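You operate a simulated robot arm through the tools that you are given. There is no shell and no other tool.

You are at the controls of a simulated robot arm. One attempt, no reset.

JOB
Save one sharp picture on the light microscope with the marked grain in the middle.
Fine: push the light slider in for the camera; stay at 4x; leave lamp wheel and condenser.

The check looks at the end state, three seconds after you hand in, the way a careful person would. Anything else that was tipped, shoved, dropped, spilled or broken makes it a failure.

ROBOT AND FRAMES
A 7-joint arm with a two-finger parallel gripper, fixed in place. Base frame: the origin is on the floor under the middle of its stand, x ahead of it, y to its left, z up; the work surface is at about z = 0.76. Units: m, degrees, N and s.
It reaches about 1.372 m from its shoulder. Its first joint turns from -149.0 to 149.0 degrees. Payload 3.43 kg.
Tool frame: the origin (TCP) lies between the finger pads and is the grasp point; the fingertips stand 0.03 m ahead of it; z points along the fingers, y is the line along which they close. The gripper opens to 0.094 m. The fingers are 0.028 m wide and 0.01 m thick; the gripper's body (0.05 by 0.096 m) begins 0.055 m behind the TCP.
Orientation is that of the tool frame in the base frame, as a unit quaternion [x, y, z, w]. With the fingers straight down and closing along the base's y, the tool's x points along the base's -x, its y along +y and its z along -z.

CONTROLS
- The arm moves only by the tool send_rows. Its argument "motion" is a list of rows, each an object of numbers (a shift or turn left out is 0, a gripper value left out holds the last): "dx", "dy", "dz": the shift along the base's x, y, z in m; "rx", "ry", "rz": the turn, a rotation vector about the base's x, y, z in degrees. In form: [{"dx": .., "dy": .., "dz": .., "rx": .., "ry": .., "rz": ..}, ...]. A call has 1 to 20 rows; each row is the pose to reach, as a shift and turn from the pose commanded when the call began. "gripper" is the opening, from 0 (shut) to 1 (fully open), set as the call begins (left out, the last holds). A row lasts 0.2 s, in which the tool goes at most 0.05 m and 8.6 degrees; a call with a longer step from one row to the next is refused whole, and so is a gripper value outside its range. A pose out of reach is approached as far as the arm can. The call stops where the force on the tool passes 90 N (or 10 N more than at its start, if that is more) or the arm is blocked; 0.2 s more then pass. Each finger travels about 0.045 m/s and halts on what it meets, pressing with about 31 N; the grip force reading is that of the motor and also rises with nothing between the fingers. The clock runs only during rows and for 0.2 s after the last one: add rows that repeat a pose to give the fingers time. It gives the time, the measured TCP pose, the force on the tool (base axes), the opening and the grip force at its end, in the units of the frame above (readings bear some noise), with the torque about the TCP (base axes, N m) and any sound that the robot's microphone picked up, and new pictures: "pictures" is both (left out), scene, wrist or none.
- Cameras (640 x 400 px; columns grow to the right, rows downward): "scene" is fixed at [0.3977, 0.4994, 1.5789]; the picture's right is [-0.92, -0.40, 0.00], its down [-0.18, 0.42, -0.89] and it looks along [0.35, -0.81, -0.46] (base axes); focal length 371 px, centre (320, 200). "wrist" rides on the gripper at [0.076, 0.014, -0.102] in the tool frame; the picture's right is [-0.18, 0.98, 0.00], its down [-0.75, -0.14, -0.64] and it looks along [-0.63, -0.12, 0.77] (tool axes); focal length 243 px, centre (320, 200). There is no depth. A picture from a camera that has moved, and an enlarged one, comes with that camera's place and axes in the base frame and with its lens.
- enlarge(camera, box): a new picture of the part [left, top, right, bottom] of that camera's present view, enlarged. It takes no simulated time.
- hand_in(): hands the job in; it is judged then, once.

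Places have to be worked out from the pictures, the camera data and where the tool is seen. Open the gripper and draw the arm clear of the work before you hand the job in, unless the task says otherwise.

The tools are called after "Request:" as name(argument=value, ...) on one line, values as JSON. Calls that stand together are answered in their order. send_rows: Moves the arm, as the interface text tells. Its arguments: {"type":"object","properties":{"motion":{"type":"array"},"gripper":{"type":"number"},"pictures":{"type":"string","enum":["both","scene","wrist","none"]}},"required":["motion"]} The other tools are called the same way: enlarge (camera, box) takes an enlarged picture of a part of a camera's view; hand_in () hands the job in.

At the start:

```text
time: 0.0
tcp_pos: [0.5777, -0.8013, 1.232]
tcp_rot: [0.0, 1.0, 0.0, 0.0]
ft_force: [0.0, -0.1, 0.5]
ft_torque: [-0.02, 0.0, 0.04]
finger_gap: 0.0941
finger_force: 0.1
```

scene: 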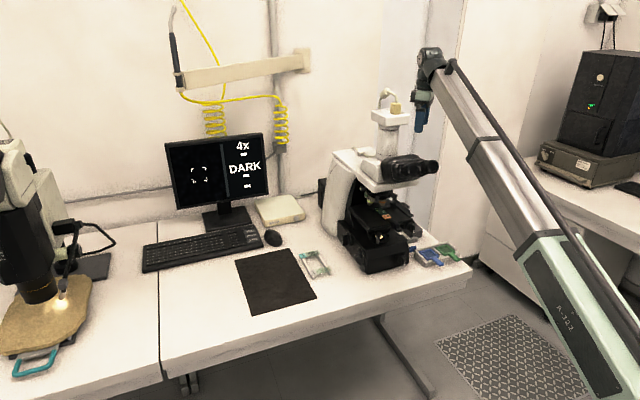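
wrist: 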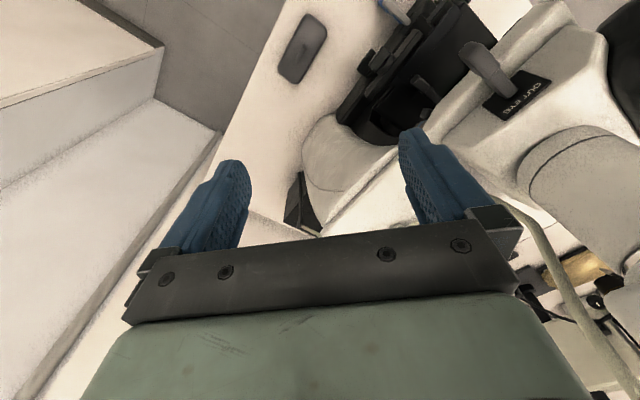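

I'll start by examining the scene: the microscope, the monitor and the work area, without moving.

Request:
enlarge(camera="scene", box=[310, 80, 470, 280])

Request:
enlarge(camera="scene", box=[150, 120, 310, 220])

Request:
enlarge(camera="wrist", box=[260, 0, 640, 240])

Request:
enlarge(camera="scene", box=[340, 180, 420, 230])

```text
2.00 times, centred on (390, 180) of scene
camera zoom: at [0.3977, 0.4994, 1.5789], right [-0.92, -0.4, 0.0], down [-0.18, 0.42, -0.89], along [0.35, -0.81, -0.46], focal length 742 px, centre (180, 240)
```

zoom: 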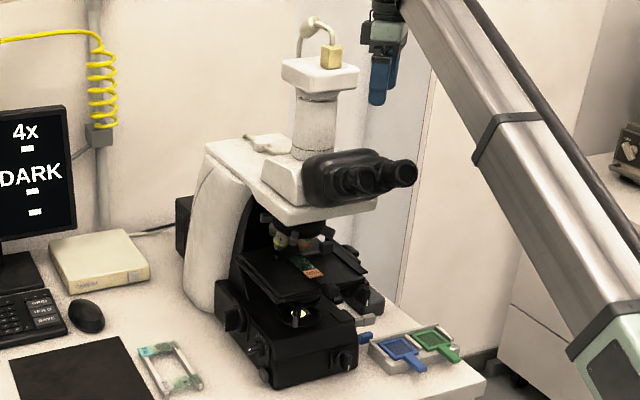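

```text
4.00 times, centred on (230, 170) of scene
camera zoom: at [0.3977, 0.4994, 1.5789], right [-0.92, -0.4, 0.0], down [-0.18, 0.42, -0.89], along [0.35, -0.81, -0.46], focal length 1484 px, centre (680, 320)
```

zoom: 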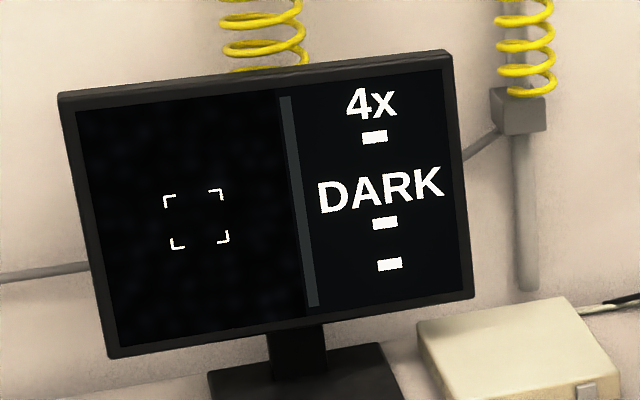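

```text
1.67 times, centred on (450, 120) of wrist
camera zoom: at [0.5021, -0.7876, 1.3338], right [0.18, 0.98, 0.0], down [0.75, -0.14, 0.64], along [0.63, -0.12, -0.77], focal length 404 px, centre (103, 333)
```

zoom: 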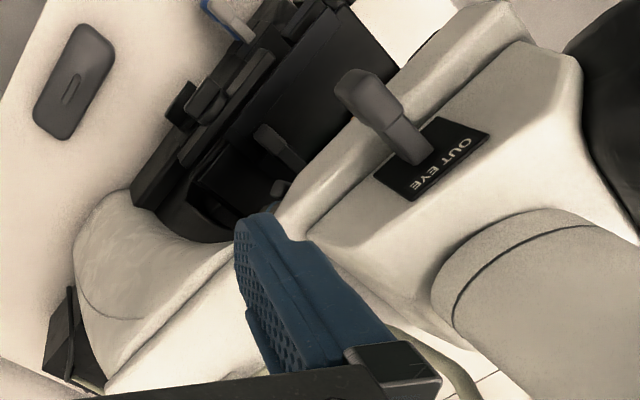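

```text
8.00 times, centred on (380, 205) of scene
camera zoom: at [0.3977, 0.4994, 1.5789], right [-0.92, -0.4, 0.0], down [-0.18, 0.42, -0.89], along [0.35, -0.81, -0.46], focal length 2968 px, centre (-160, 160)
```

zoom: 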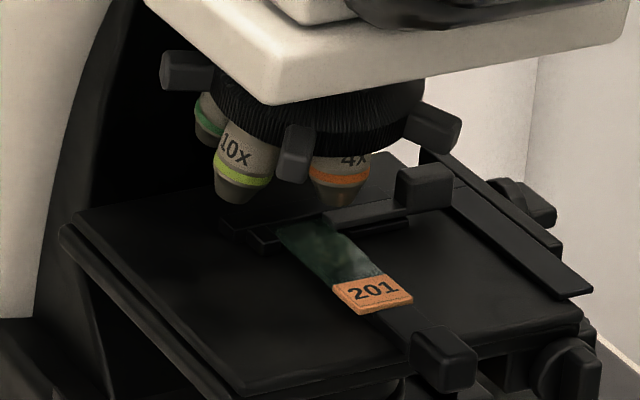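

The microscope has a side slider with an "OUT EYE" label; the monitor shows 4x / DARK. I'll look closer at the keyboard keys, stage knobs and surrounding items.

Request:
enlarge(camera="scene", box=[205, 215, 285, 265])

Request:
enlarge(camera="scene", box=[380, 220, 480, 282])

Request:
enlarge(camera="scene", box=[320, 190, 416, 280])

Request:
enlarge(camera="scene", box=[280, 230, 360, 290])

Request:
enlarge(camera="scene", box=[340, 80, 450, 190])

Request:
enlarge(camera="scene", box=[0, 210, 290, 390])

```text
8.00 times, centred on (245, 240) of scene
camera zoom: at [0.3977, 0.4994, 1.5789], right [-0.92, -0.4, 0.0], down [-0.18, 0.42, -0.89], along [0.35, -0.81, -0.46], focal length 2968 px, centre (920, -120)
```

zoom: 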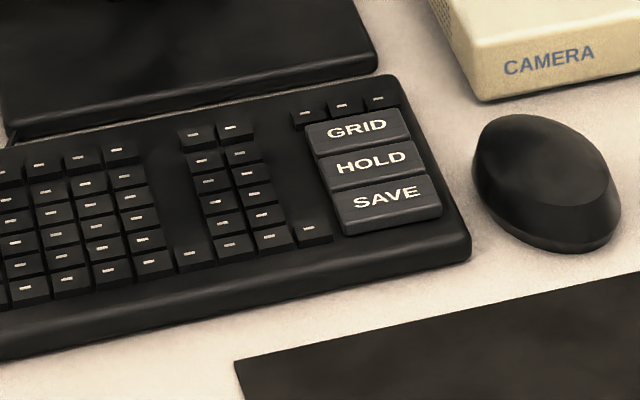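

```text
6.40 times, centred on (430, 251) of scene
camera zoom: at [0.3977, 0.4994, 1.5789], right [-0.92, -0.4, 0.0], down [-0.18, 0.42, -0.89], along [0.35, -0.81, -0.46], focal length 2374 px, centre (-384, -126)
```

zoom: 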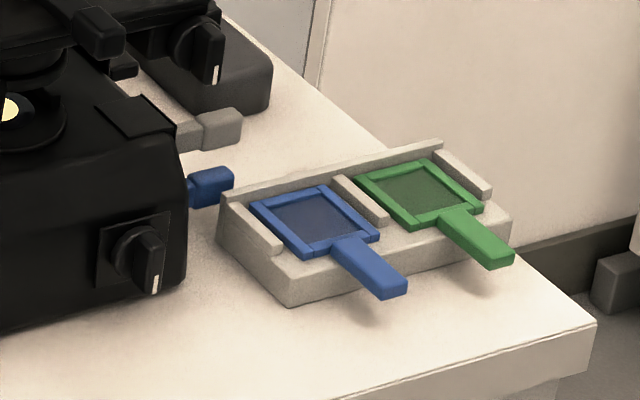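

```text
4.44 times, centred on (368, 235) of scene
camera zoom: at [0.3977, 0.4994, 1.5789], right [-0.92, -0.4, 0.0], down [-0.18, 0.42, -0.89], along [0.35, -0.81, -0.46], focal length 1649 px, centre (107, 44)
```

zoom: 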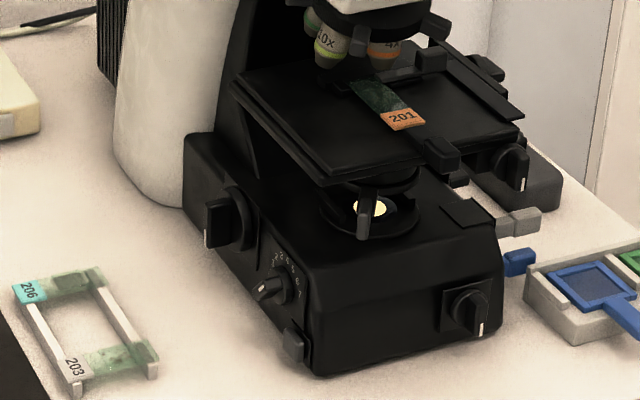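

```text
6.67 times, centred on (320, 260) of scene
camera zoom: at [0.3977, 0.4994, 1.5789], right [-0.92, -0.4, 0.0], down [-0.18, 0.42, -0.89], along [0.35, -0.81, -0.46], focal length 2474 px, centre (320, -200)
```

zoom: 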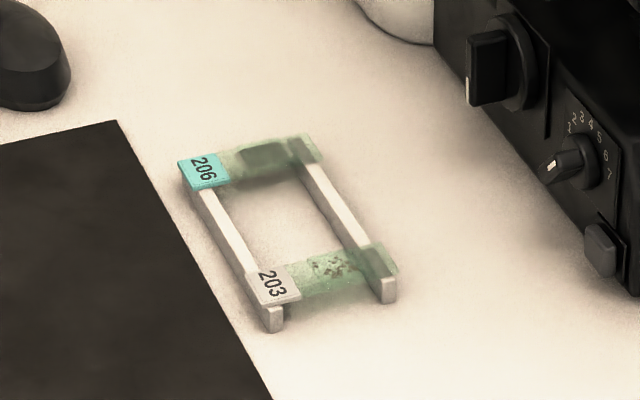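

```text
3.64 times, centred on (395, 135) of scene
camera zoom: at [0.3977, 0.4994, 1.5789], right [-0.92, -0.4, 0.0], down [-0.18, 0.42, -0.89], along [0.35, -0.81, -0.46], focal length 1349 px, centre (47, 436)
```

zoom: 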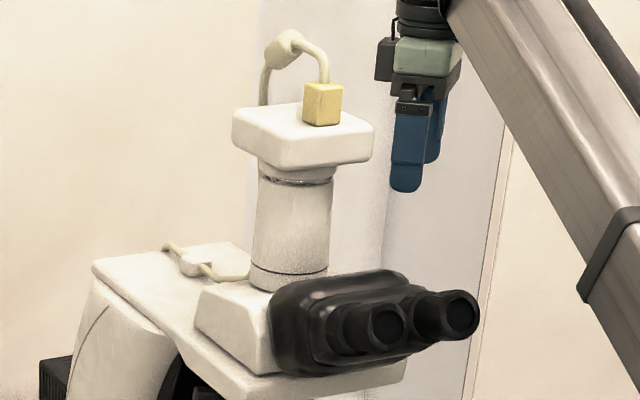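

```text
2.21 times, centred on (145, 300) of scene
camera zoom: at [0.3977, 0.4994, 1.5789], right [-0.92, -0.4, 0.0], down [-0.18, 0.42, -0.89], along [0.35, -0.81, -0.46], focal length 819 px, centre (706, -21)
```

zoom: 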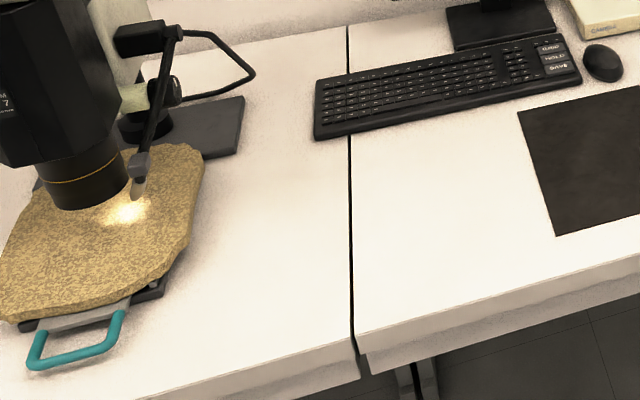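

The slider is on the head's user-right side (facing the robot), focus knob on the left side, other knobs on front and right. I'll back the tool off slightly and yaw it 45° so the wrist camera looks squarely at the microscope's right side.

Request:
send_rows(motion=[{"dx": -0.02, "dy": -0.01, "rz": 7.5}, {"dx": -0.04, "dy": -0.02, "rz": 15}, {"dx": -0.06, "dy": -0.03, "rz": 22.5}, {"dx": -0.08, "dy": -0.04, "rz": 30}, {"dx": -0.1, "dy": -0.05, "rz": 37.5}, {"dx": -0.12, "dy": -0.06, "rz": 45}, {"dx": -0.12, "dy": -0.06, "rz": 45}], gripper=0)

```text
time: 1.6
tcp_pos: [0.4578, -0.8612, 1.2312]
tcp_rot: [-0.383, 0.924, -0.001, 0.0]
ft_force: [0.1, -0.2, -0.4]
ft_torque: [-0.02, 0.0, 0.02]
finger_gap: 0.0
finger_force: 31.0
camera wrist: at [0.3941, -0.9063, 1.333], right [-0.57, 0.82, 0.0], down [0.63, 0.43, 0.64], along [0.53, 0.36, -0.77], focal length 243 px, centre (320, 200)
```

scene: 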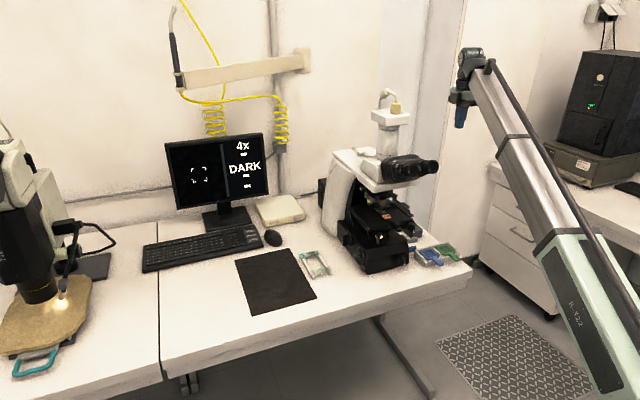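
wrist: 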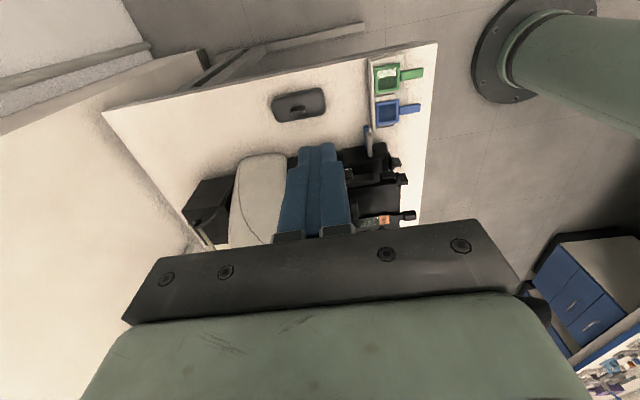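

The gripper hides the head from here. I'll tilt the fingers 40° up toward the microscope so the wrist camera sees its right side more horizontally.

Request:
send_rows(motion=[{"rx": 5.6, "ry": -5.6}, {"rx": 11.3, "ry": -11.3}, {"rx": 17, "ry": -17}, {"rx": 22.6, "ry": -22.6}, {"rx": 28.3, "ry": -28.3}, {"rx": 28.3, "ry": -28.3}], pictures="wrist")

```text
time: 3.0
tcp_pos: [0.4977, -0.8619, 1.1959]
tcp_rot: [-0.345, 0.874, 0.089, 0.329]
ft_force: [0.7, 0.6, 0.3]
ft_torque: [-0.03, 0.01, 0.02]
finger_gap: 0.0
finger_force: 30.9
out of reach, approached as far as the arm can: row 1, 2, 3, 4, 5, 6
camera wrist: at [0.3938, -0.9328, 1.2243], right [-0.55, 0.83, 0.05], down [0.17, 0.06, 0.98], along [0.82, 0.55, -0.18], focal length 243 px, centre (320, 200)
```

wrist: 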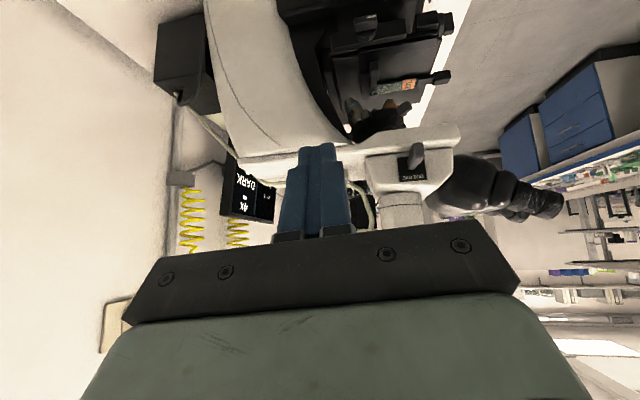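

The wrist now sees the slider on the head near (415,155). I'll zoom in for accurate pixel locations.

Request:
enlarge(camera="wrist", box=[350, 110, 478, 190])

Request:
enlarge(camera="wrist", box=[290, 0, 482, 120])

Request:
enlarge(camera="scene", box=[400, 20, 560, 120])

```text
5.00 times, centred on (414, 150) of wrist
camera zoom: at [0.3938, -0.9328, 1.2243], right [-0.55, 0.83, 0.05], down [0.17, 0.06, 0.98], along [0.82, 0.55, -0.18], focal length 1213 px, centre (-150, 450)
```

zoom: 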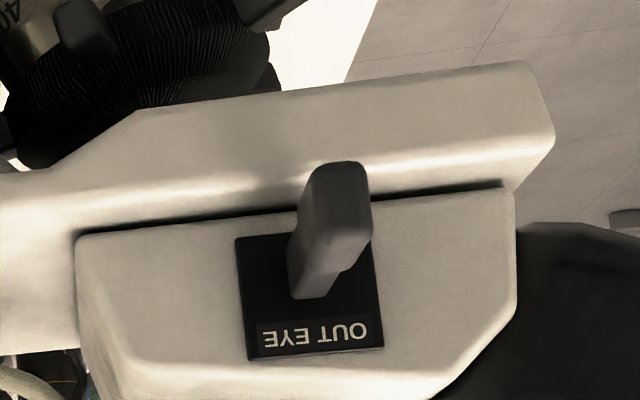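

```text
3.33 times, centred on (386, 60) of wrist
camera zoom: at [0.3938, -0.9328, 1.2243], right [-0.55, 0.83, 0.05], down [0.17, 0.06, 0.98], along [0.82, 0.55, -0.18], focal length 809 px, centre (100, 667)
```

zoom: 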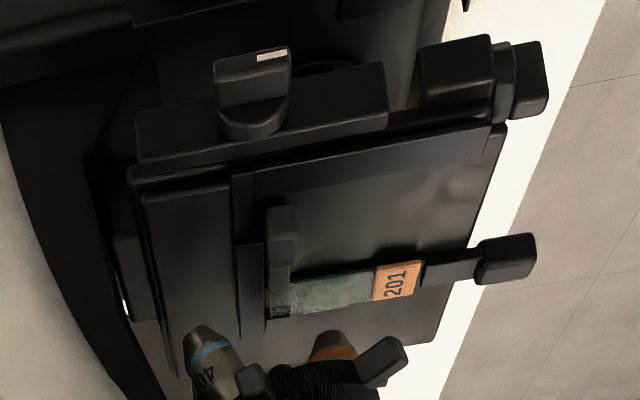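

```text
4.00 times, centred on (480, 70) of scene
camera zoom: at [0.3977, 0.4994, 1.5789], right [-0.92, -0.4, 0.0], down [-0.18, 0.42, -0.89], along [0.35, -0.81, -0.46], focal length 1484 px, centre (-320, 720)
```

zoom: 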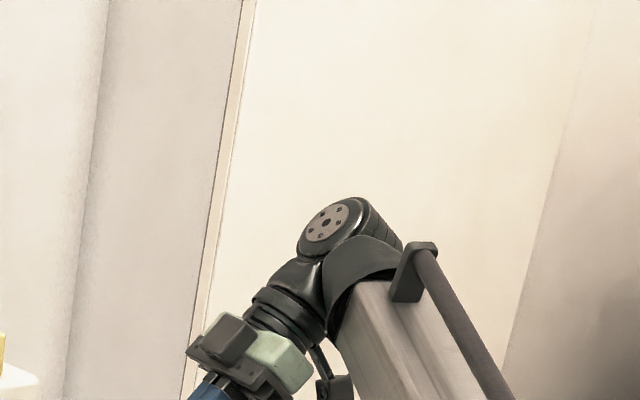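

Triangulating from two wrist views: the slider rod leaves the plate at about (0.589,-0.647,1.127), and its knob end is at about (0.559,-0.677,1.118), so it points toward (-0.7,-0.7). I'll go to a standoff about 6 cm out along that axis with closed fingers.

Request:
send_rows(motion=[{"dx": 0.009, "dy": 0.026, "dz": -0.018, "rx": 0}, {"dx": 0.018, "dy": 0.051, "dz": -0.036}, {"dx": 0.026, "dy": 0.077, "dz": -0.055}, {"dx": 0.035, "dy": 0.102, "dz": -0.073}, {"dx": 0.044, "dy": 0.128, "dz": -0.091}, {"dx": 0.044, "dy": 0.128, "dz": -0.091}])

```text
time: 4.4
tcp_pos: [0.5409, -0.7342, 1.1047]
tcp_rot: [-0.345, 0.875, 0.089, 0.328]
ft_force: [-0.4, -0.4, -1.2]
ft_torque: [-0.02, -0.01, 0.0]
finger_gap: 0.0
finger_force: 30.8
camera wrist: at [0.438, -0.805, 1.1338], right [-0.55, 0.83, 0.05], down [0.18, 0.06, 0.98], along [0.82, 0.55, -0.18], focal length 243 px, centre (320, 200)
```

scene: 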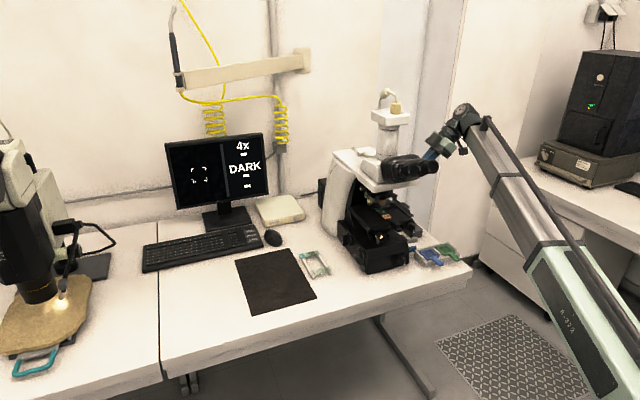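
wrist: 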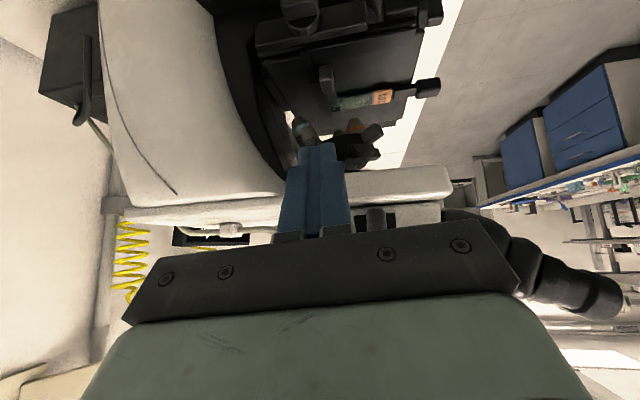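

The commanded pose has re-anchored to the actual one; the knob appears where predicted. I'll raise the fingertips to knob height, about 2 cm short of the knob end.

Request:
send_rows(motion=[{"dx": -0.02, "dy": 0.0, "dz": 0.014}, {"dx": -0.02, "dy": 0.012, "dz": 0.027}, {"dx": -0.02, "dy": 0.025, "dz": 0.027}, {"dx": -0.02, "dy": 0.025, "dz": 0.027}])

Request:
enlarge(camera="scene", box=[370, 110, 490, 190])

Request:
enlarge(camera="wrist", box=[260, 120, 452, 240])

```text
time: 5.4
tcp_pos: [0.5214, -0.7099, 1.1324]
tcp_rot: [-0.345, 0.875, 0.089, 0.329]
ft_force: [0.1, 0.3, -0.1]
ft_torque: [-0.04, 0.01, -0.01]
finger_gap: 0.0
finger_force: 30.8
camera wrist: at [0.4174, -0.7803, 1.1614], right [-0.55, 0.83, 0.05], down [0.18, 0.06, 0.98], along [0.82, 0.55, -0.18], focal length 243 px, centre (320, 200)
```

scene: 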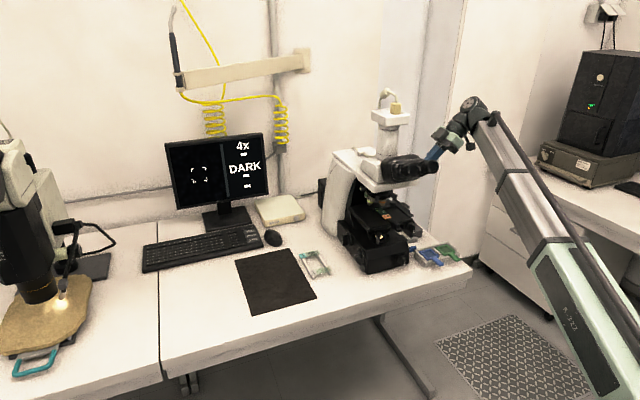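
wrist: 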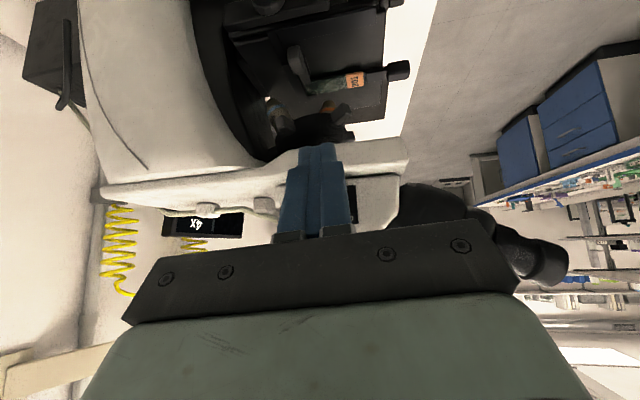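

```text
5.00 times, centred on (430, 150) of scene
camera zoom: at [0.3977, 0.4994, 1.5789], right [-0.92, -0.4, 0.0], down [-0.18, 0.42, -0.89], along [0.35, -0.81, -0.46], focal length 1855 px, centre (-230, 450)
```

zoom: 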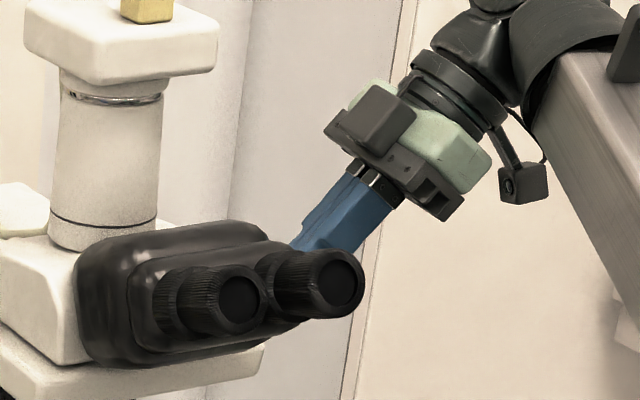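

```text
3.33 times, centred on (356, 180) of wrist
camera zoom: at [0.4174, -0.7803, 1.1614], right [-0.55, 0.83, 0.05], down [0.18, 0.06, 0.98], along [0.82, 0.55, -0.18], focal length 809 px, centre (200, 267)
```

zoom: 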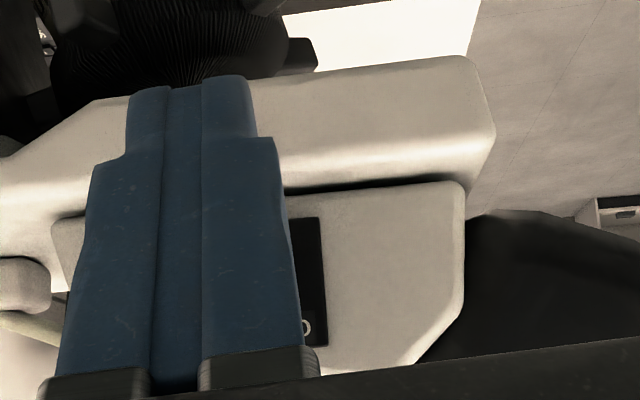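

The fingertips are lined up with the knob (hidden behind them in the wrist view). I'll advance slowly along the slider axis in small steps and watch the force.

Request:
send_rows(motion=[{"dx": 0.0035, "dy": 0.0035}, {"dx": 0.007, "dy": 0.007}, {"dx": 0.0105, "dy": 0.0105}, {"dx": 0.014, "dy": 0.014}, {"dx": 0.0175, "dy": 0.0175}])

```text
time: 6.6
tcp_pos: [0.5375, -0.6914, 1.1325]
tcp_rot: [-0.344, 0.875, 0.089, 0.329]
ft_force: [0.1, -0.7, 0.0]
ft_torque: [0.04, 0.01, 0.0]
finger_gap: 0.0
finger_force: 30.8
camera wrist: at [0.4346, -0.7628, 1.1612], right [-0.55, 0.83, 0.05], down [0.18, 0.06, 0.98], along [0.82, 0.55, -0.18], focal length 243 px, centre (320, 200)
```

scene: 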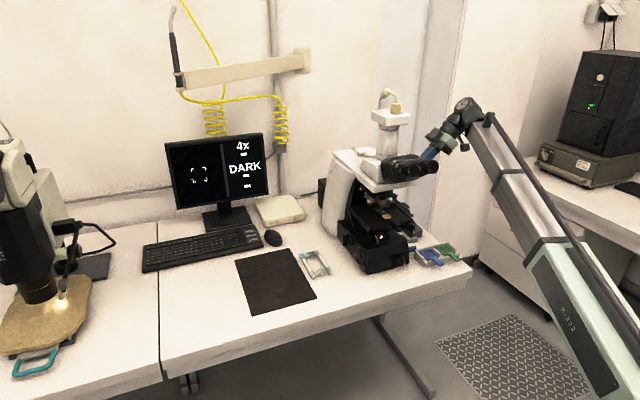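
wrist: 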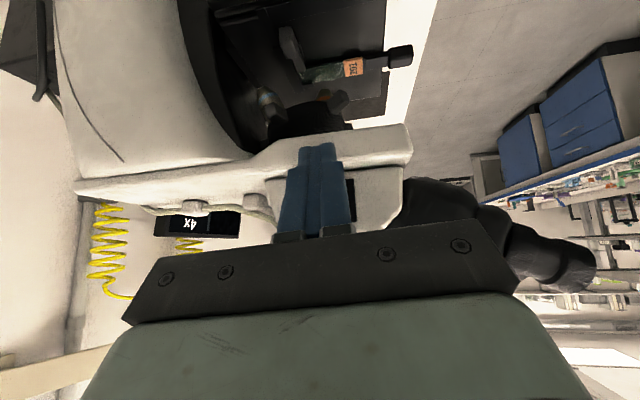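

No real force yet; the tip is roughly at the knob end. I'll continue in smaller steps.

Request:
send_rows(motion=[{"dx": 0.002, "dy": 0.002}, {"dx": 0.004, "dy": 0.004}, {"dx": 0.006, "dy": 0.006}, {"dx": 0.008, "dy": 0.008}])

Request:
enlarge(camera="wrist", box=[260, 120, 452, 240])

Request:
enlarge(camera="scene", box=[370, 110, 490, 190])

```text
time: 7.6
tcp_pos: [0.5455, -0.6847, 1.1329]
tcp_rot: [-0.345, 0.875, 0.089, 0.328]
ft_force: [-5.5, -4.3, 2.1]
ft_torque: [-0.03, 0.02, 0.02]
finger_gap: 0.0
finger_force: 30.9
camera wrist: at [0.4422, -0.7556, 1.1612], right [-0.55, 0.83, 0.05], down [0.18, 0.06, 0.98], along [0.82, 0.55, -0.18], focal length 243 px, centre (320, 200)
```

scene: 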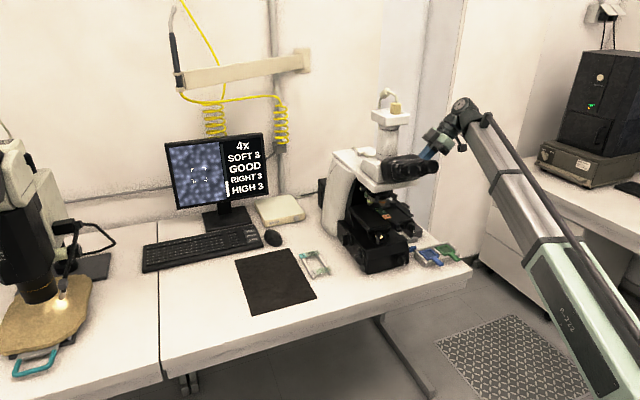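
wrist: 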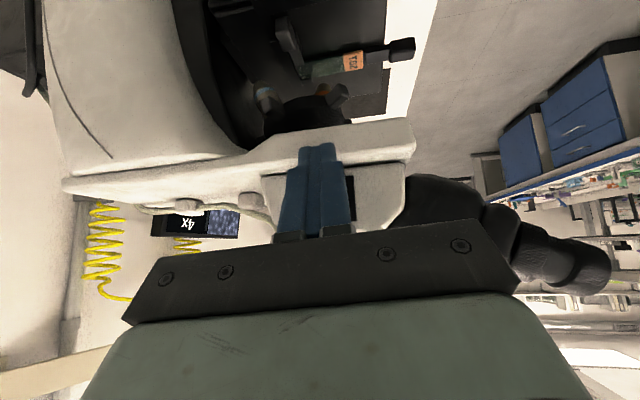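

```text
3.33 times, centred on (356, 180) of wrist
camera zoom: at [0.4422, -0.7556, 1.1612], right [-0.55, 0.83, 0.05], down [0.18, 0.06, 0.98], along [0.82, 0.55, -0.18], focal length 809 px, centre (200, 267)
```

zoom: 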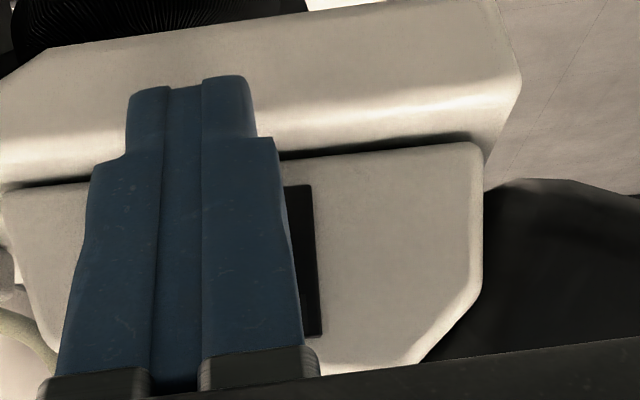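

```text
5.00 times, centred on (430, 150) of scene
camera zoom: at [0.3977, 0.4994, 1.5789], right [-0.92, -0.4, 0.0], down [-0.18, 0.42, -0.89], along [0.35, -0.81, -0.46], focal length 1855 px, centre (-230, 450)
```

zoom: 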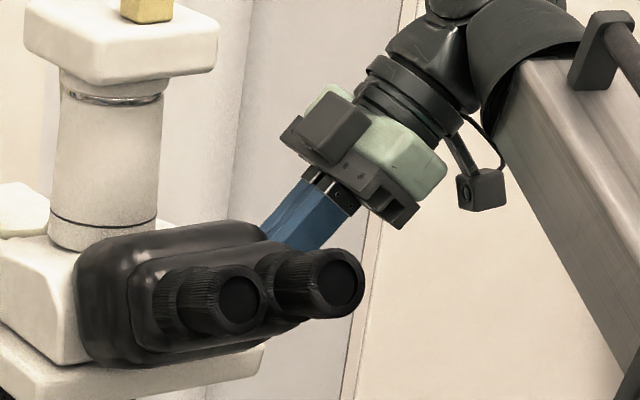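

Light now reaches the camera: the monitor reads "4x / SOFT 3 / GOOD / RIGHT 3 / HIGH 3". Force is only ~7 N; I'll push a few mm more to seat the slider at its stop and read the screen.

Request:
send_rows(motion=[{"dx": 0.0015, "dy": 0.0015}, {"dx": 0.003, "dy": 0.003}, {"dx": 0.003, "dy": 0.003}], pictures="scene")

Request:
enlarge(camera="scene", box=[150, 120, 310, 220])

```text
time: 8.4
tcp_pos: [0.5471, -0.6835, 1.1321]
tcp_rot: [-0.344, 0.875, 0.088, 0.328]
ft_force: [-23.4, -22.0, 5.4]
ft_torque: [-0.21, 0.24, -0.02]
finger_gap: 0.0
finger_force: 31.7
```

scene: 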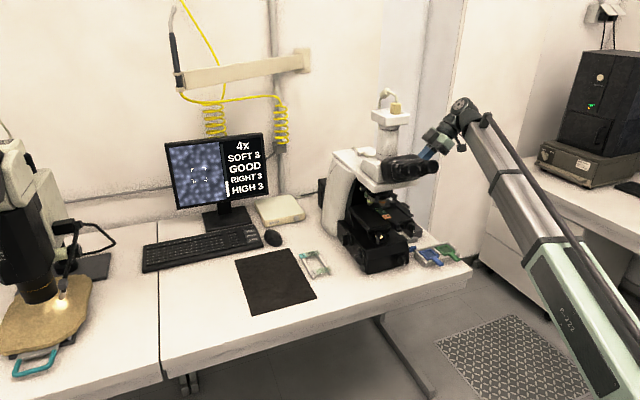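

```text
4.00 times, centred on (230, 170) of scene
camera zoom: at [0.3977, 0.4994, 1.5789], right [-0.92, -0.4, 0.0], down [-0.18, 0.42, -0.89], along [0.35, -0.81, -0.46], focal length 1484 px, centre (680, 320)
```

zoom: 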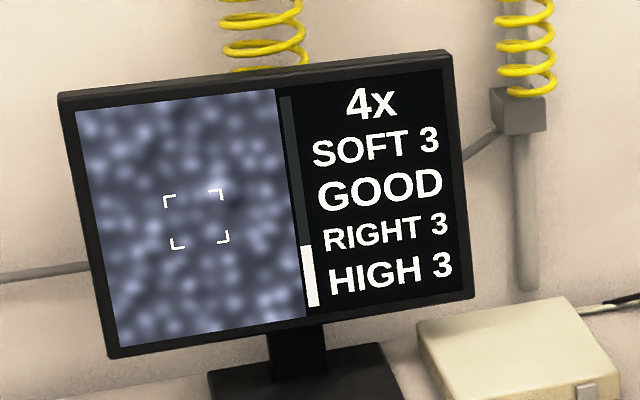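

The slider hit its stop (32 N, motion ceased), so it is fully in. The monitor shows SOFT 3, RIGHT 3, HIGH 3, so focus and both stage axes need adjusting. I'll retreat along the slider axis and look at the stage knobs from the right side.

Request:
send_rows(motion=[{"dx": -0.014, "dy": -0.014}, {"dx": -0.035, "dy": -0.035}, {"dx": -0.06, "dy": -0.06}, {"dx": -0.08, "dy": -0.085, "dz": -0.02}, {"dx": -0.09, "dy": -0.11, "dz": -0.05}, {"dx": -0.1, "dy": -0.13, "dz": -0.08}, {"dx": -0.1, "dy": -0.14, "dz": -0.11}, {"dx": -0.1, "dy": -0.14, "dz": -0.13}, {"dx": -0.1, "dy": -0.14, "dz": -0.13}])

Request:
enlarge(camera="wrist", box=[200, 0, 520, 200])

Request:
enlarge(camera="scene", box=[150, 120, 310, 220])

```text
time: 10.4
tcp_pos: [0.449, -0.8217, 1.0012]
tcp_rot: [-0.345, 0.875, 0.088, 0.328]
ft_force: [-0.5, 0.1, 0.9]
ft_torque: [0.01, -0.01, 0.03]
finger_gap: 0.0
finger_force: 30.7
camera wrist: at [0.3457, -0.8913, 1.0304], right [-0.55, 0.83, 0.05], down [0.18, 0.06, 0.98], along [0.82, 0.55, -0.18], focal length 243 px, centre (320, 200)
```

scene: 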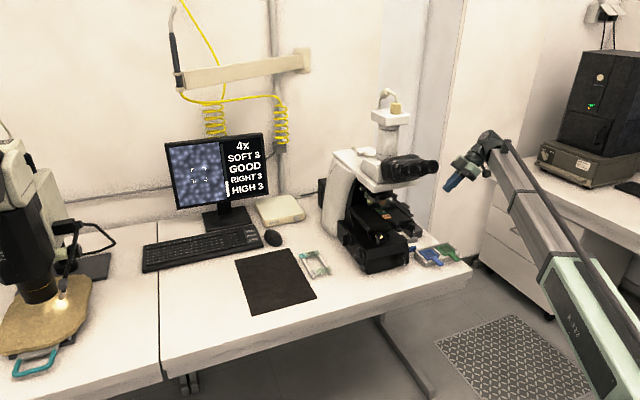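
wrist: 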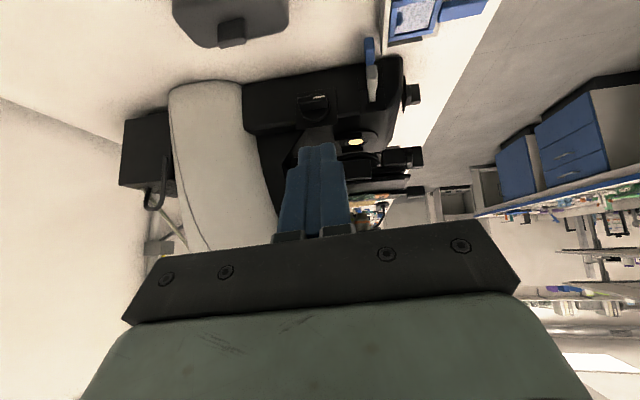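

```text
2.00 times, centred on (360, 100) of wrist
camera zoom: at [0.3457, -0.8913, 1.0304], right [-0.55, 0.83, 0.05], down [0.18, 0.06, 0.98], along [0.82, 0.55, -0.18], focal length 485 px, centre (240, 400)
```

zoom: 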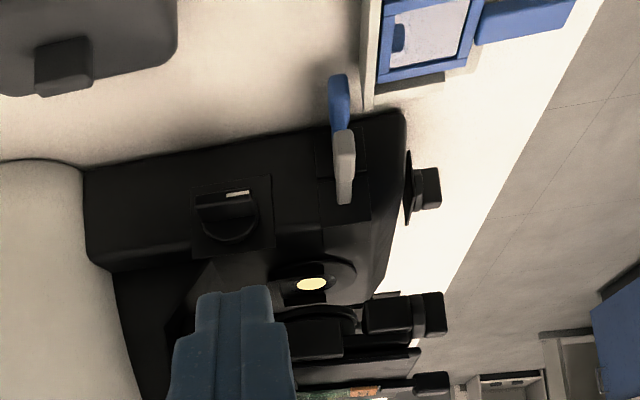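

```text
4.00 times, centred on (230, 170) of scene
camera zoom: at [0.3977, 0.4994, 1.5789], right [-0.92, -0.4, 0.0], down [-0.18, 0.42, -0.89], along [0.35, -0.81, -0.46], focal length 1484 px, centre (680, 320)
```

zoom: 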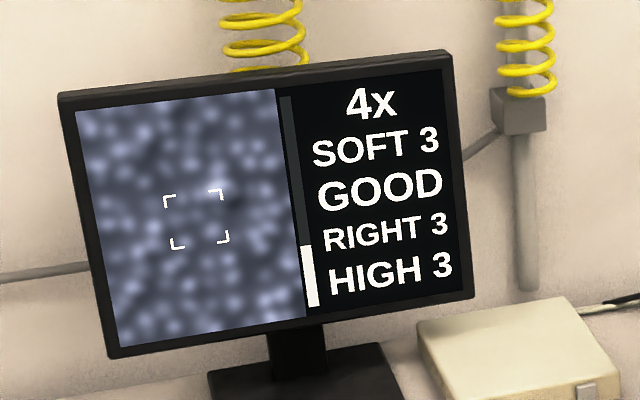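

I'll zoom into each of the knobs visible on the right side and the front.

Request:
enlarge(camera="wrist", box=[280, 60, 440, 160])

Request:
enlarge(camera="wrist", box=[160, 0, 320, 100])

Request:
enlarge(camera="wrist", box=[330, 130, 450, 220])

Request:
enlarge(camera="scene", box=[380, 205, 444, 245])

Request:
enlarge(camera="scene", box=[330, 220, 426, 280])

```text
4.00 times, centred on (360, 110) of wrist
camera zoom: at [0.3457, -0.8913, 1.0304], right [-0.55, 0.83, 0.05], down [0.18, 0.06, 0.98], along [0.82, 0.55, -0.18], focal length 970 px, centre (160, 560)
```

zoom: 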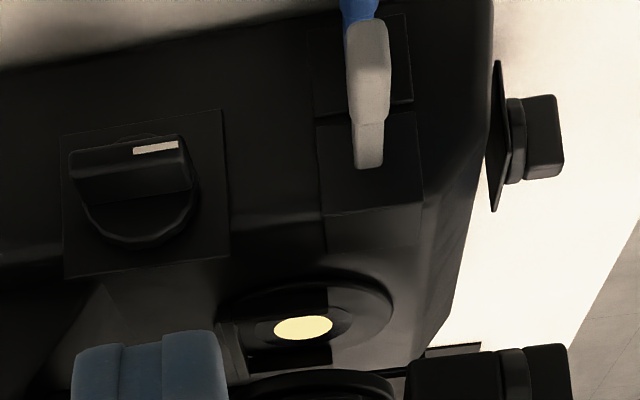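

```text
4.00 times, centred on (240, 50) of wrist
camera zoom: at [0.3457, -0.8913, 1.0304], right [-0.55, 0.83, 0.05], down [0.18, 0.06, 0.98], along [0.82, 0.55, -0.18], focal length 970 px, centre (640, 800)
```

zoom: 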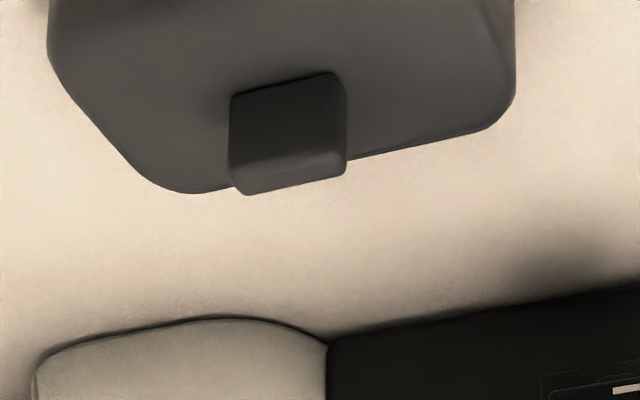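

```text
4.44 times, centred on (390, 175) of wrist
camera zoom: at [0.3457, -0.8913, 1.0304], right [-0.55, 0.83, 0.05], down [0.18, 0.06, 0.98], along [0.82, 0.55, -0.18], focal length 1078 px, centre (9, 311)
```

zoom: 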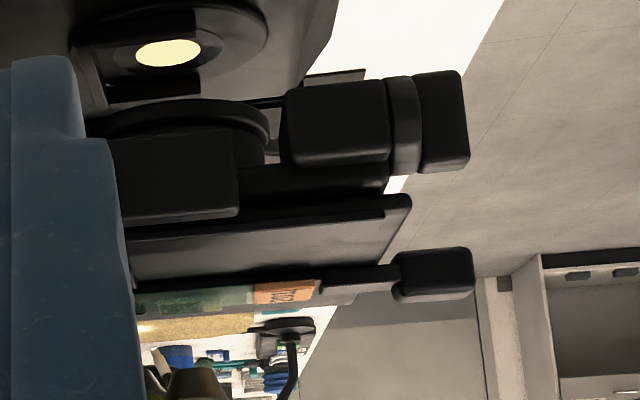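

```text
10.00 times, centred on (412, 225) of scene
camera zoom: at [0.3977, 0.4994, 1.5789], right [-0.92, -0.4, 0.0], down [-0.18, 0.42, -0.89], along [0.35, -0.81, -0.46], focal length 3710 px, centre (-600, -50)
```

zoom: 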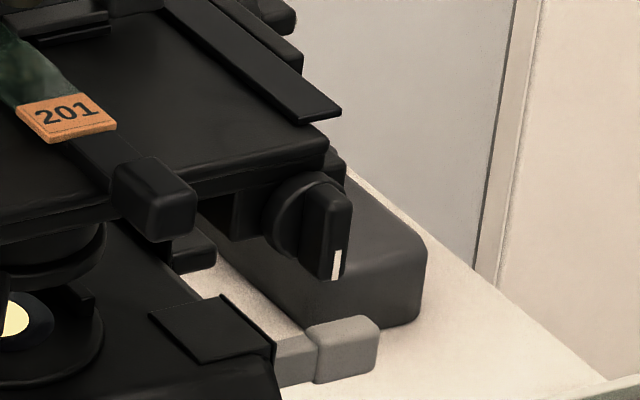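

```text
6.67 times, centred on (378, 250) of scene
camera zoom: at [0.3977, 0.4994, 1.5789], right [-0.92, -0.4, 0.0], down [-0.18, 0.42, -0.89], along [0.35, -0.81, -0.46], focal length 2474 px, centre (-67, -133)
```

zoom: 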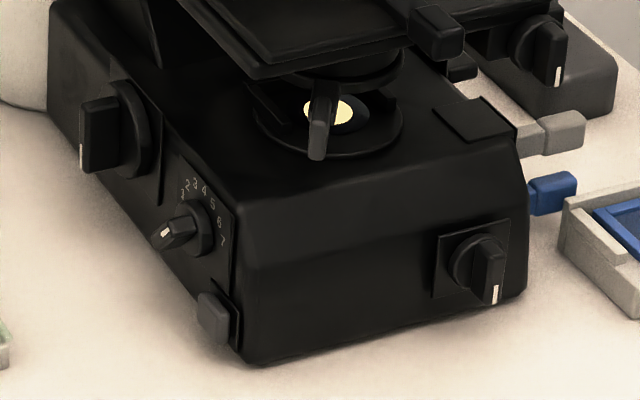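

There is a right-facing knob on the base, a front-facing knob on the base, plus stage knobs (front-facing at the stage's front-right, and one on its right edge). I'll level the tool to vertical, back away, and reposition to view the front and read any labels.

Request:
send_rows(motion=[{"dx": -0.02, "dy": 0.01, "dz": 0.03, "rx": -4.8, "ry": 6.4}, {"dx": -0.04, "dy": 0.02, "dz": 0.06, "rx": -9.6, "ry": 12.8}, {"dx": -0.06, "dy": 0.03, "dz": 0.09, "rx": -14.3, "ry": 19.3}, {"dx": -0.08, "dy": 0.05, "dz": 0.12, "rx": -19.1, "ry": 25.7}, {"dx": -0.09, "dy": 0.08, "dz": 0.15, "rx": -23.9, "ry": 32.1}, {"dx": -0.1, "dy": 0.11, "dz": 0.18, "rx": -23.9, "ry": 32.1}, {"dx": -0.1, "dy": 0.14, "dz": 0.21, "rx": -23.9, "ry": 32.1}, {"dx": -0.1, "dy": 0.17, "dz": 0.24, "rx": -23.9, "ry": 32.1}, {"dx": -0.1, "dy": 0.21, "dz": 0.25, "rx": -23.9, "ry": 32.1}, {"dx": -0.1, "dy": 0.25, "dz": 0.25, "rx": -23.9, "ry": 32.1}])

```text
time: 12.6
tcp_pos: [0.3679, -0.6099, 1.1878]
tcp_rot: [-0.366, 0.93, -0.042, 0.003]
ft_force: [1.1, -0.5, 1.0]
ft_torque: [0.02, 0.02, -0.01]
finger_gap: 0.0001
finger_force: 31.2
out of reach, approached as far as the arm can: row 6, 7, 8, 9, 10
camera wrist: at [0.299, -0.6443, 1.2888], right [-0.54, 0.84, -0.08], down [0.63, 0.46, 0.63], along [0.57, 0.29, -0.77], focal length 243 px, centre (320, 200)
```

scene: 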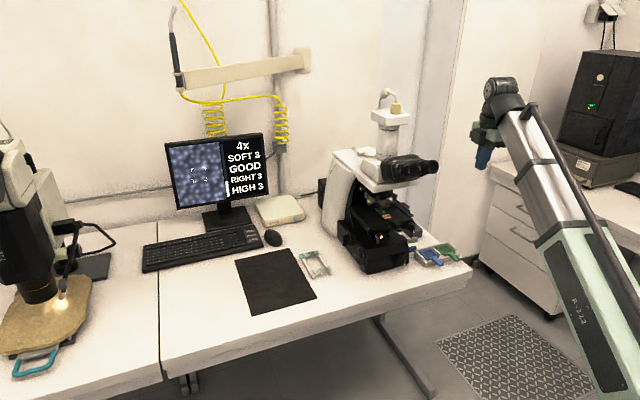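
wrist: 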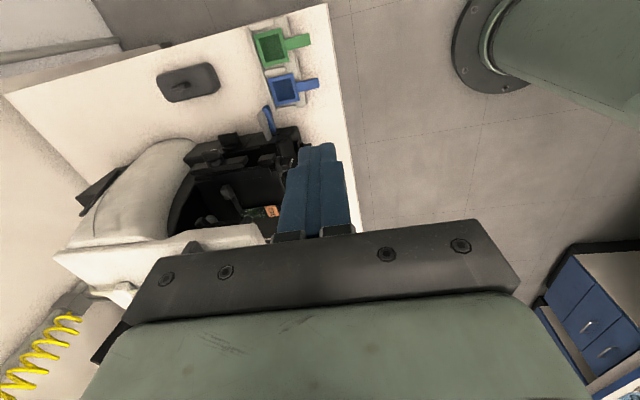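

Close to the base the vertical-tool pose runs out of wrist range. I'll tilt the tool outward (toward the microscope front, direction (0.7,-0.7)), which should also relax the wrist, and see how far it goes.

Request:
send_rows(motion=[{"rx": -5.6, "ry": -5.7}, {"rx": -11.2, "ry": -11.4}, {"rx": -16.8, "ry": -17.1}, {"rx": -22.4, "ry": -22.8}, {"rx": -28, "ry": -28.5}, {"rx": -33.6, "ry": -34.2}, {"rx": -39.2, "ry": -39.9}, {"rx": -44.8, "ry": -45.6}, {"rx": -50.4, "ry": -51.3}, {"rx": -56, "ry": -57}, {"rx": -56, "ry": -57}])

```text
time: 15.0
tcp_pos: [0.3677, -0.6088, 1.1857]
tcp_rot: [-0.263, 0.693, -0.618, 0.262]
ft_force: [-0.4, 0.2, -0.3]
ft_torque: [0.02, 0.03, -0.01]
finger_gap: 0.0001
finger_force: 30.5
camera wrist: at [0.2422, -0.5873, 1.1781], right [0.09, 0.22, -0.97], down [0.11, 0.97, 0.23], along [0.99, -0.13, 0.07], focal length 243 px, centre (320, 200)
```

scene: 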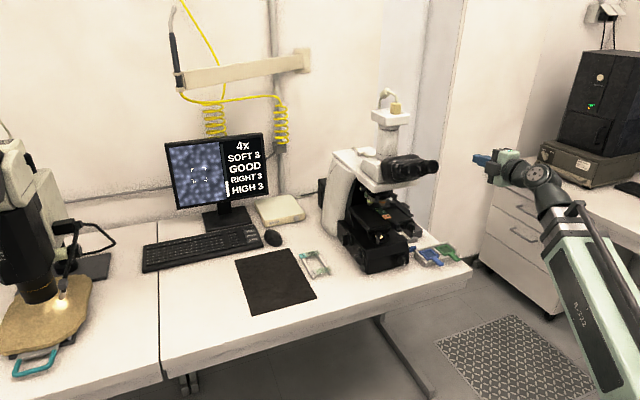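
wrist: 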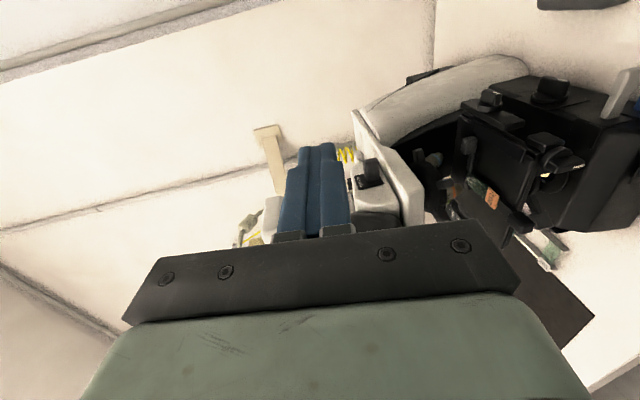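

Horizontal outward pose is reachable. Let me zoom on the current wrist view (rotated 90°, image-right is down) for knob details.

Request:
enlarge(camera="wrist", box=[440, 60, 640, 260])

Request:
enlarge(camera="wrist", box=[330, 120, 490, 230])

```text
2.00 times, centred on (540, 160) of wrist
camera zoom: at [0.2422, -0.5873, 1.1781], right [0.09, 0.22, -0.97], down [0.11, 0.97, 0.23], along [0.99, -0.13, 0.07], focal length 485 px, centre (-120, 280)
```

zoom: 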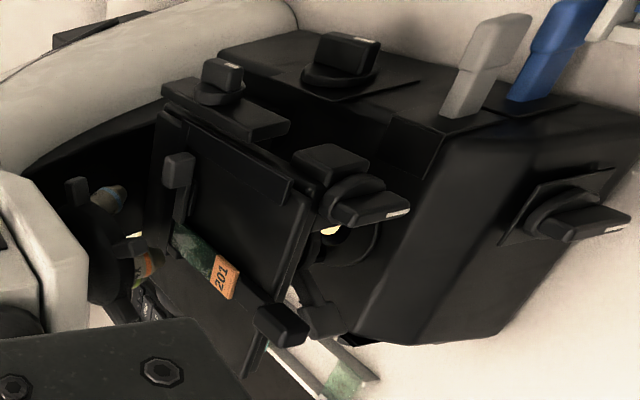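

```text
3.64 times, centred on (410, 175) of wrist
camera zoom: at [0.2422, -0.5873, 1.1781], right [0.09, 0.22, -0.97], down [0.11, 0.97, 0.23], along [0.99, -0.13, 0.07], focal length 882 px, centre (-7, 291)
```

zoom: 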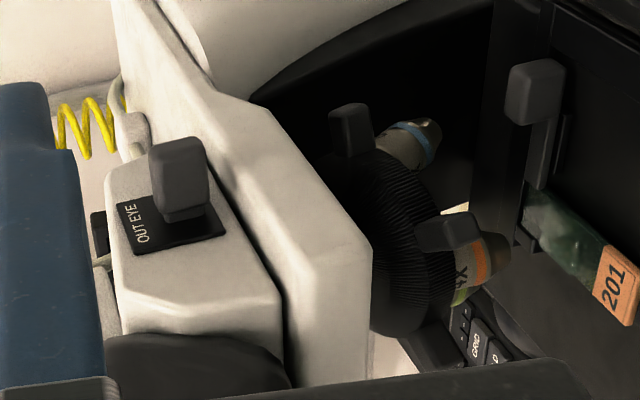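

Front stage knob bar triangulates to about (0.532,-0.603,0.919), the right stage knob to (0.587,-0.718,0.935) and the right base knob to (0.609,-0.719,0.832). I'll roll the tool -90° about its own axis so the camera is on top and the fingers close horizontally.

Request:
send_rows(motion=[{"rx": -5.2, "ry": 5.4, "rz": 0.75}, {"rx": -10.3, "ry": 10.8, "rz": 1.5}, {"rx": -15.5, "ry": 16.2, "rz": 2.2}, {"rx": -20.6, "ry": 21.6, "rz": 3.0}, {"rx": -25.8, "ry": 27, "rz": 3.7}, {"rx": -31, "ry": 32.4, "rz": 4.5}, {"rx": -36.1, "ry": 37.7, "rz": 5.2}, {"rx": -41.3, "ry": 43.1, "rz": 5.9}, {"rx": -46.4, "ry": 48.5, "rz": 6.7}, {"rx": -51.6, "ry": 53.9, "rz": 7.4}, {"rx": -56.8, "ry": 59.3, "rz": 8.2}, {"rx": -61.9, "ry": 64.7, "rz": 8.9}, {"rx": -61.9, "ry": 64.7, "rz": 8.9}])

```text
time: 17.8
tcp_pos: [0.4705, -0.5437, 1.1812]
tcp_rot: [0.648, -0.356, 0.613, 0.281]
ft_force: [-0.3, 0.5, -0.1]
ft_torque: [0.0, 0.01, -0.01]
finger_gap: 0.0
finger_force: 30.7
out of reach, approached as far as the arm can: row 7, 8, 9, 10, 11, 12, 13
camera wrist: at [0.3978, -0.4786, 1.2643], right [-0.79, -0.56, -0.25], down [-0.26, 0.68, -0.68], along [0.55, -0.47, -0.69], focal length 243 px, centre (320, 200)
```

scene: 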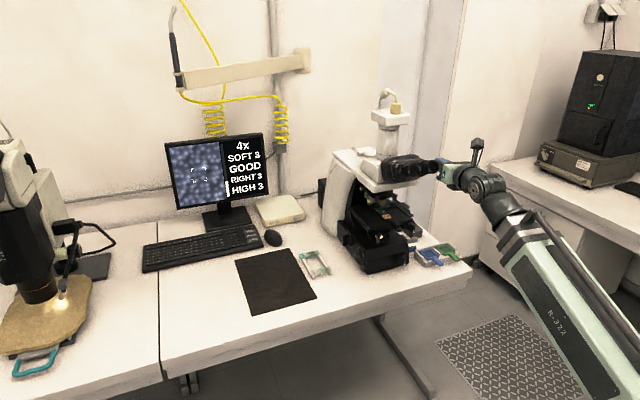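
wrist: 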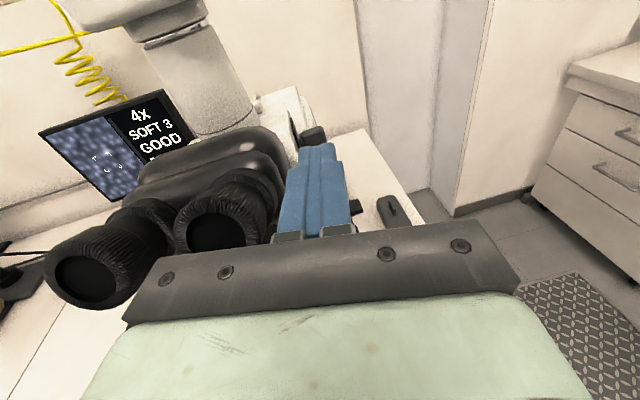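

That roll reached (camera up), but the arm slid the TCP to (0.470,-0.544,1.181), beside the right eyepiece — no contact force, but close. I'll move straight down and slightly back, away from the eyepieces, in a short call.

Request:
send_rows(motion=[{"dx": -0.008, "dy": 0.008, "dz": -0.03}, {"dx": -0.016, "dy": 0.016, "dz": -0.06}, {"dx": -0.02, "dy": 0.02, "dz": -0.1}])

```text
time: 18.6
tcp_pos: [0.4723, -0.552, 1.0896]
tcp_rot: [0.647, -0.356, 0.613, 0.282]
ft_force: [-0.6, -0.5, 0.1]
ft_torque: [0.04, 0.02, 0.01]
finger_gap: 0.0
finger_force: 30.3
out of reach, approached as far as the arm can: row 1, 2, 3
camera wrist: at [0.3996, -0.4887, 1.1732], right [-0.79, -0.56, -0.25], down [-0.26, 0.68, -0.68], along [0.55, -0.47, -0.69], focal length 243 px, centre (320, 200)
```

scene: 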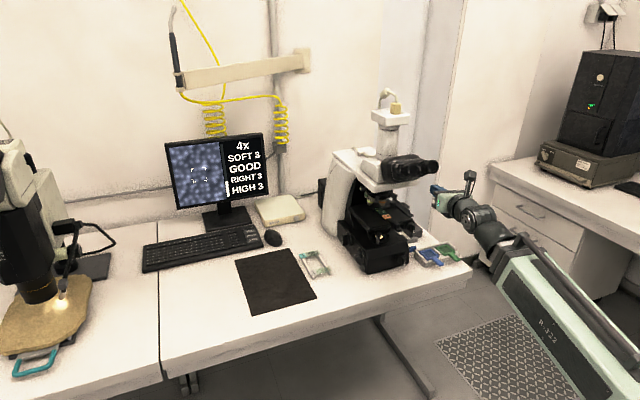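
wrist: 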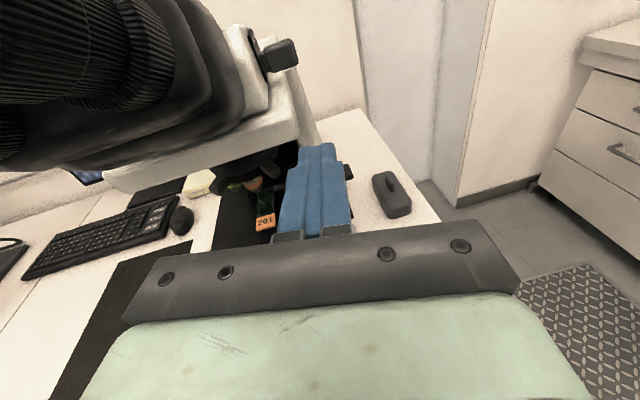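

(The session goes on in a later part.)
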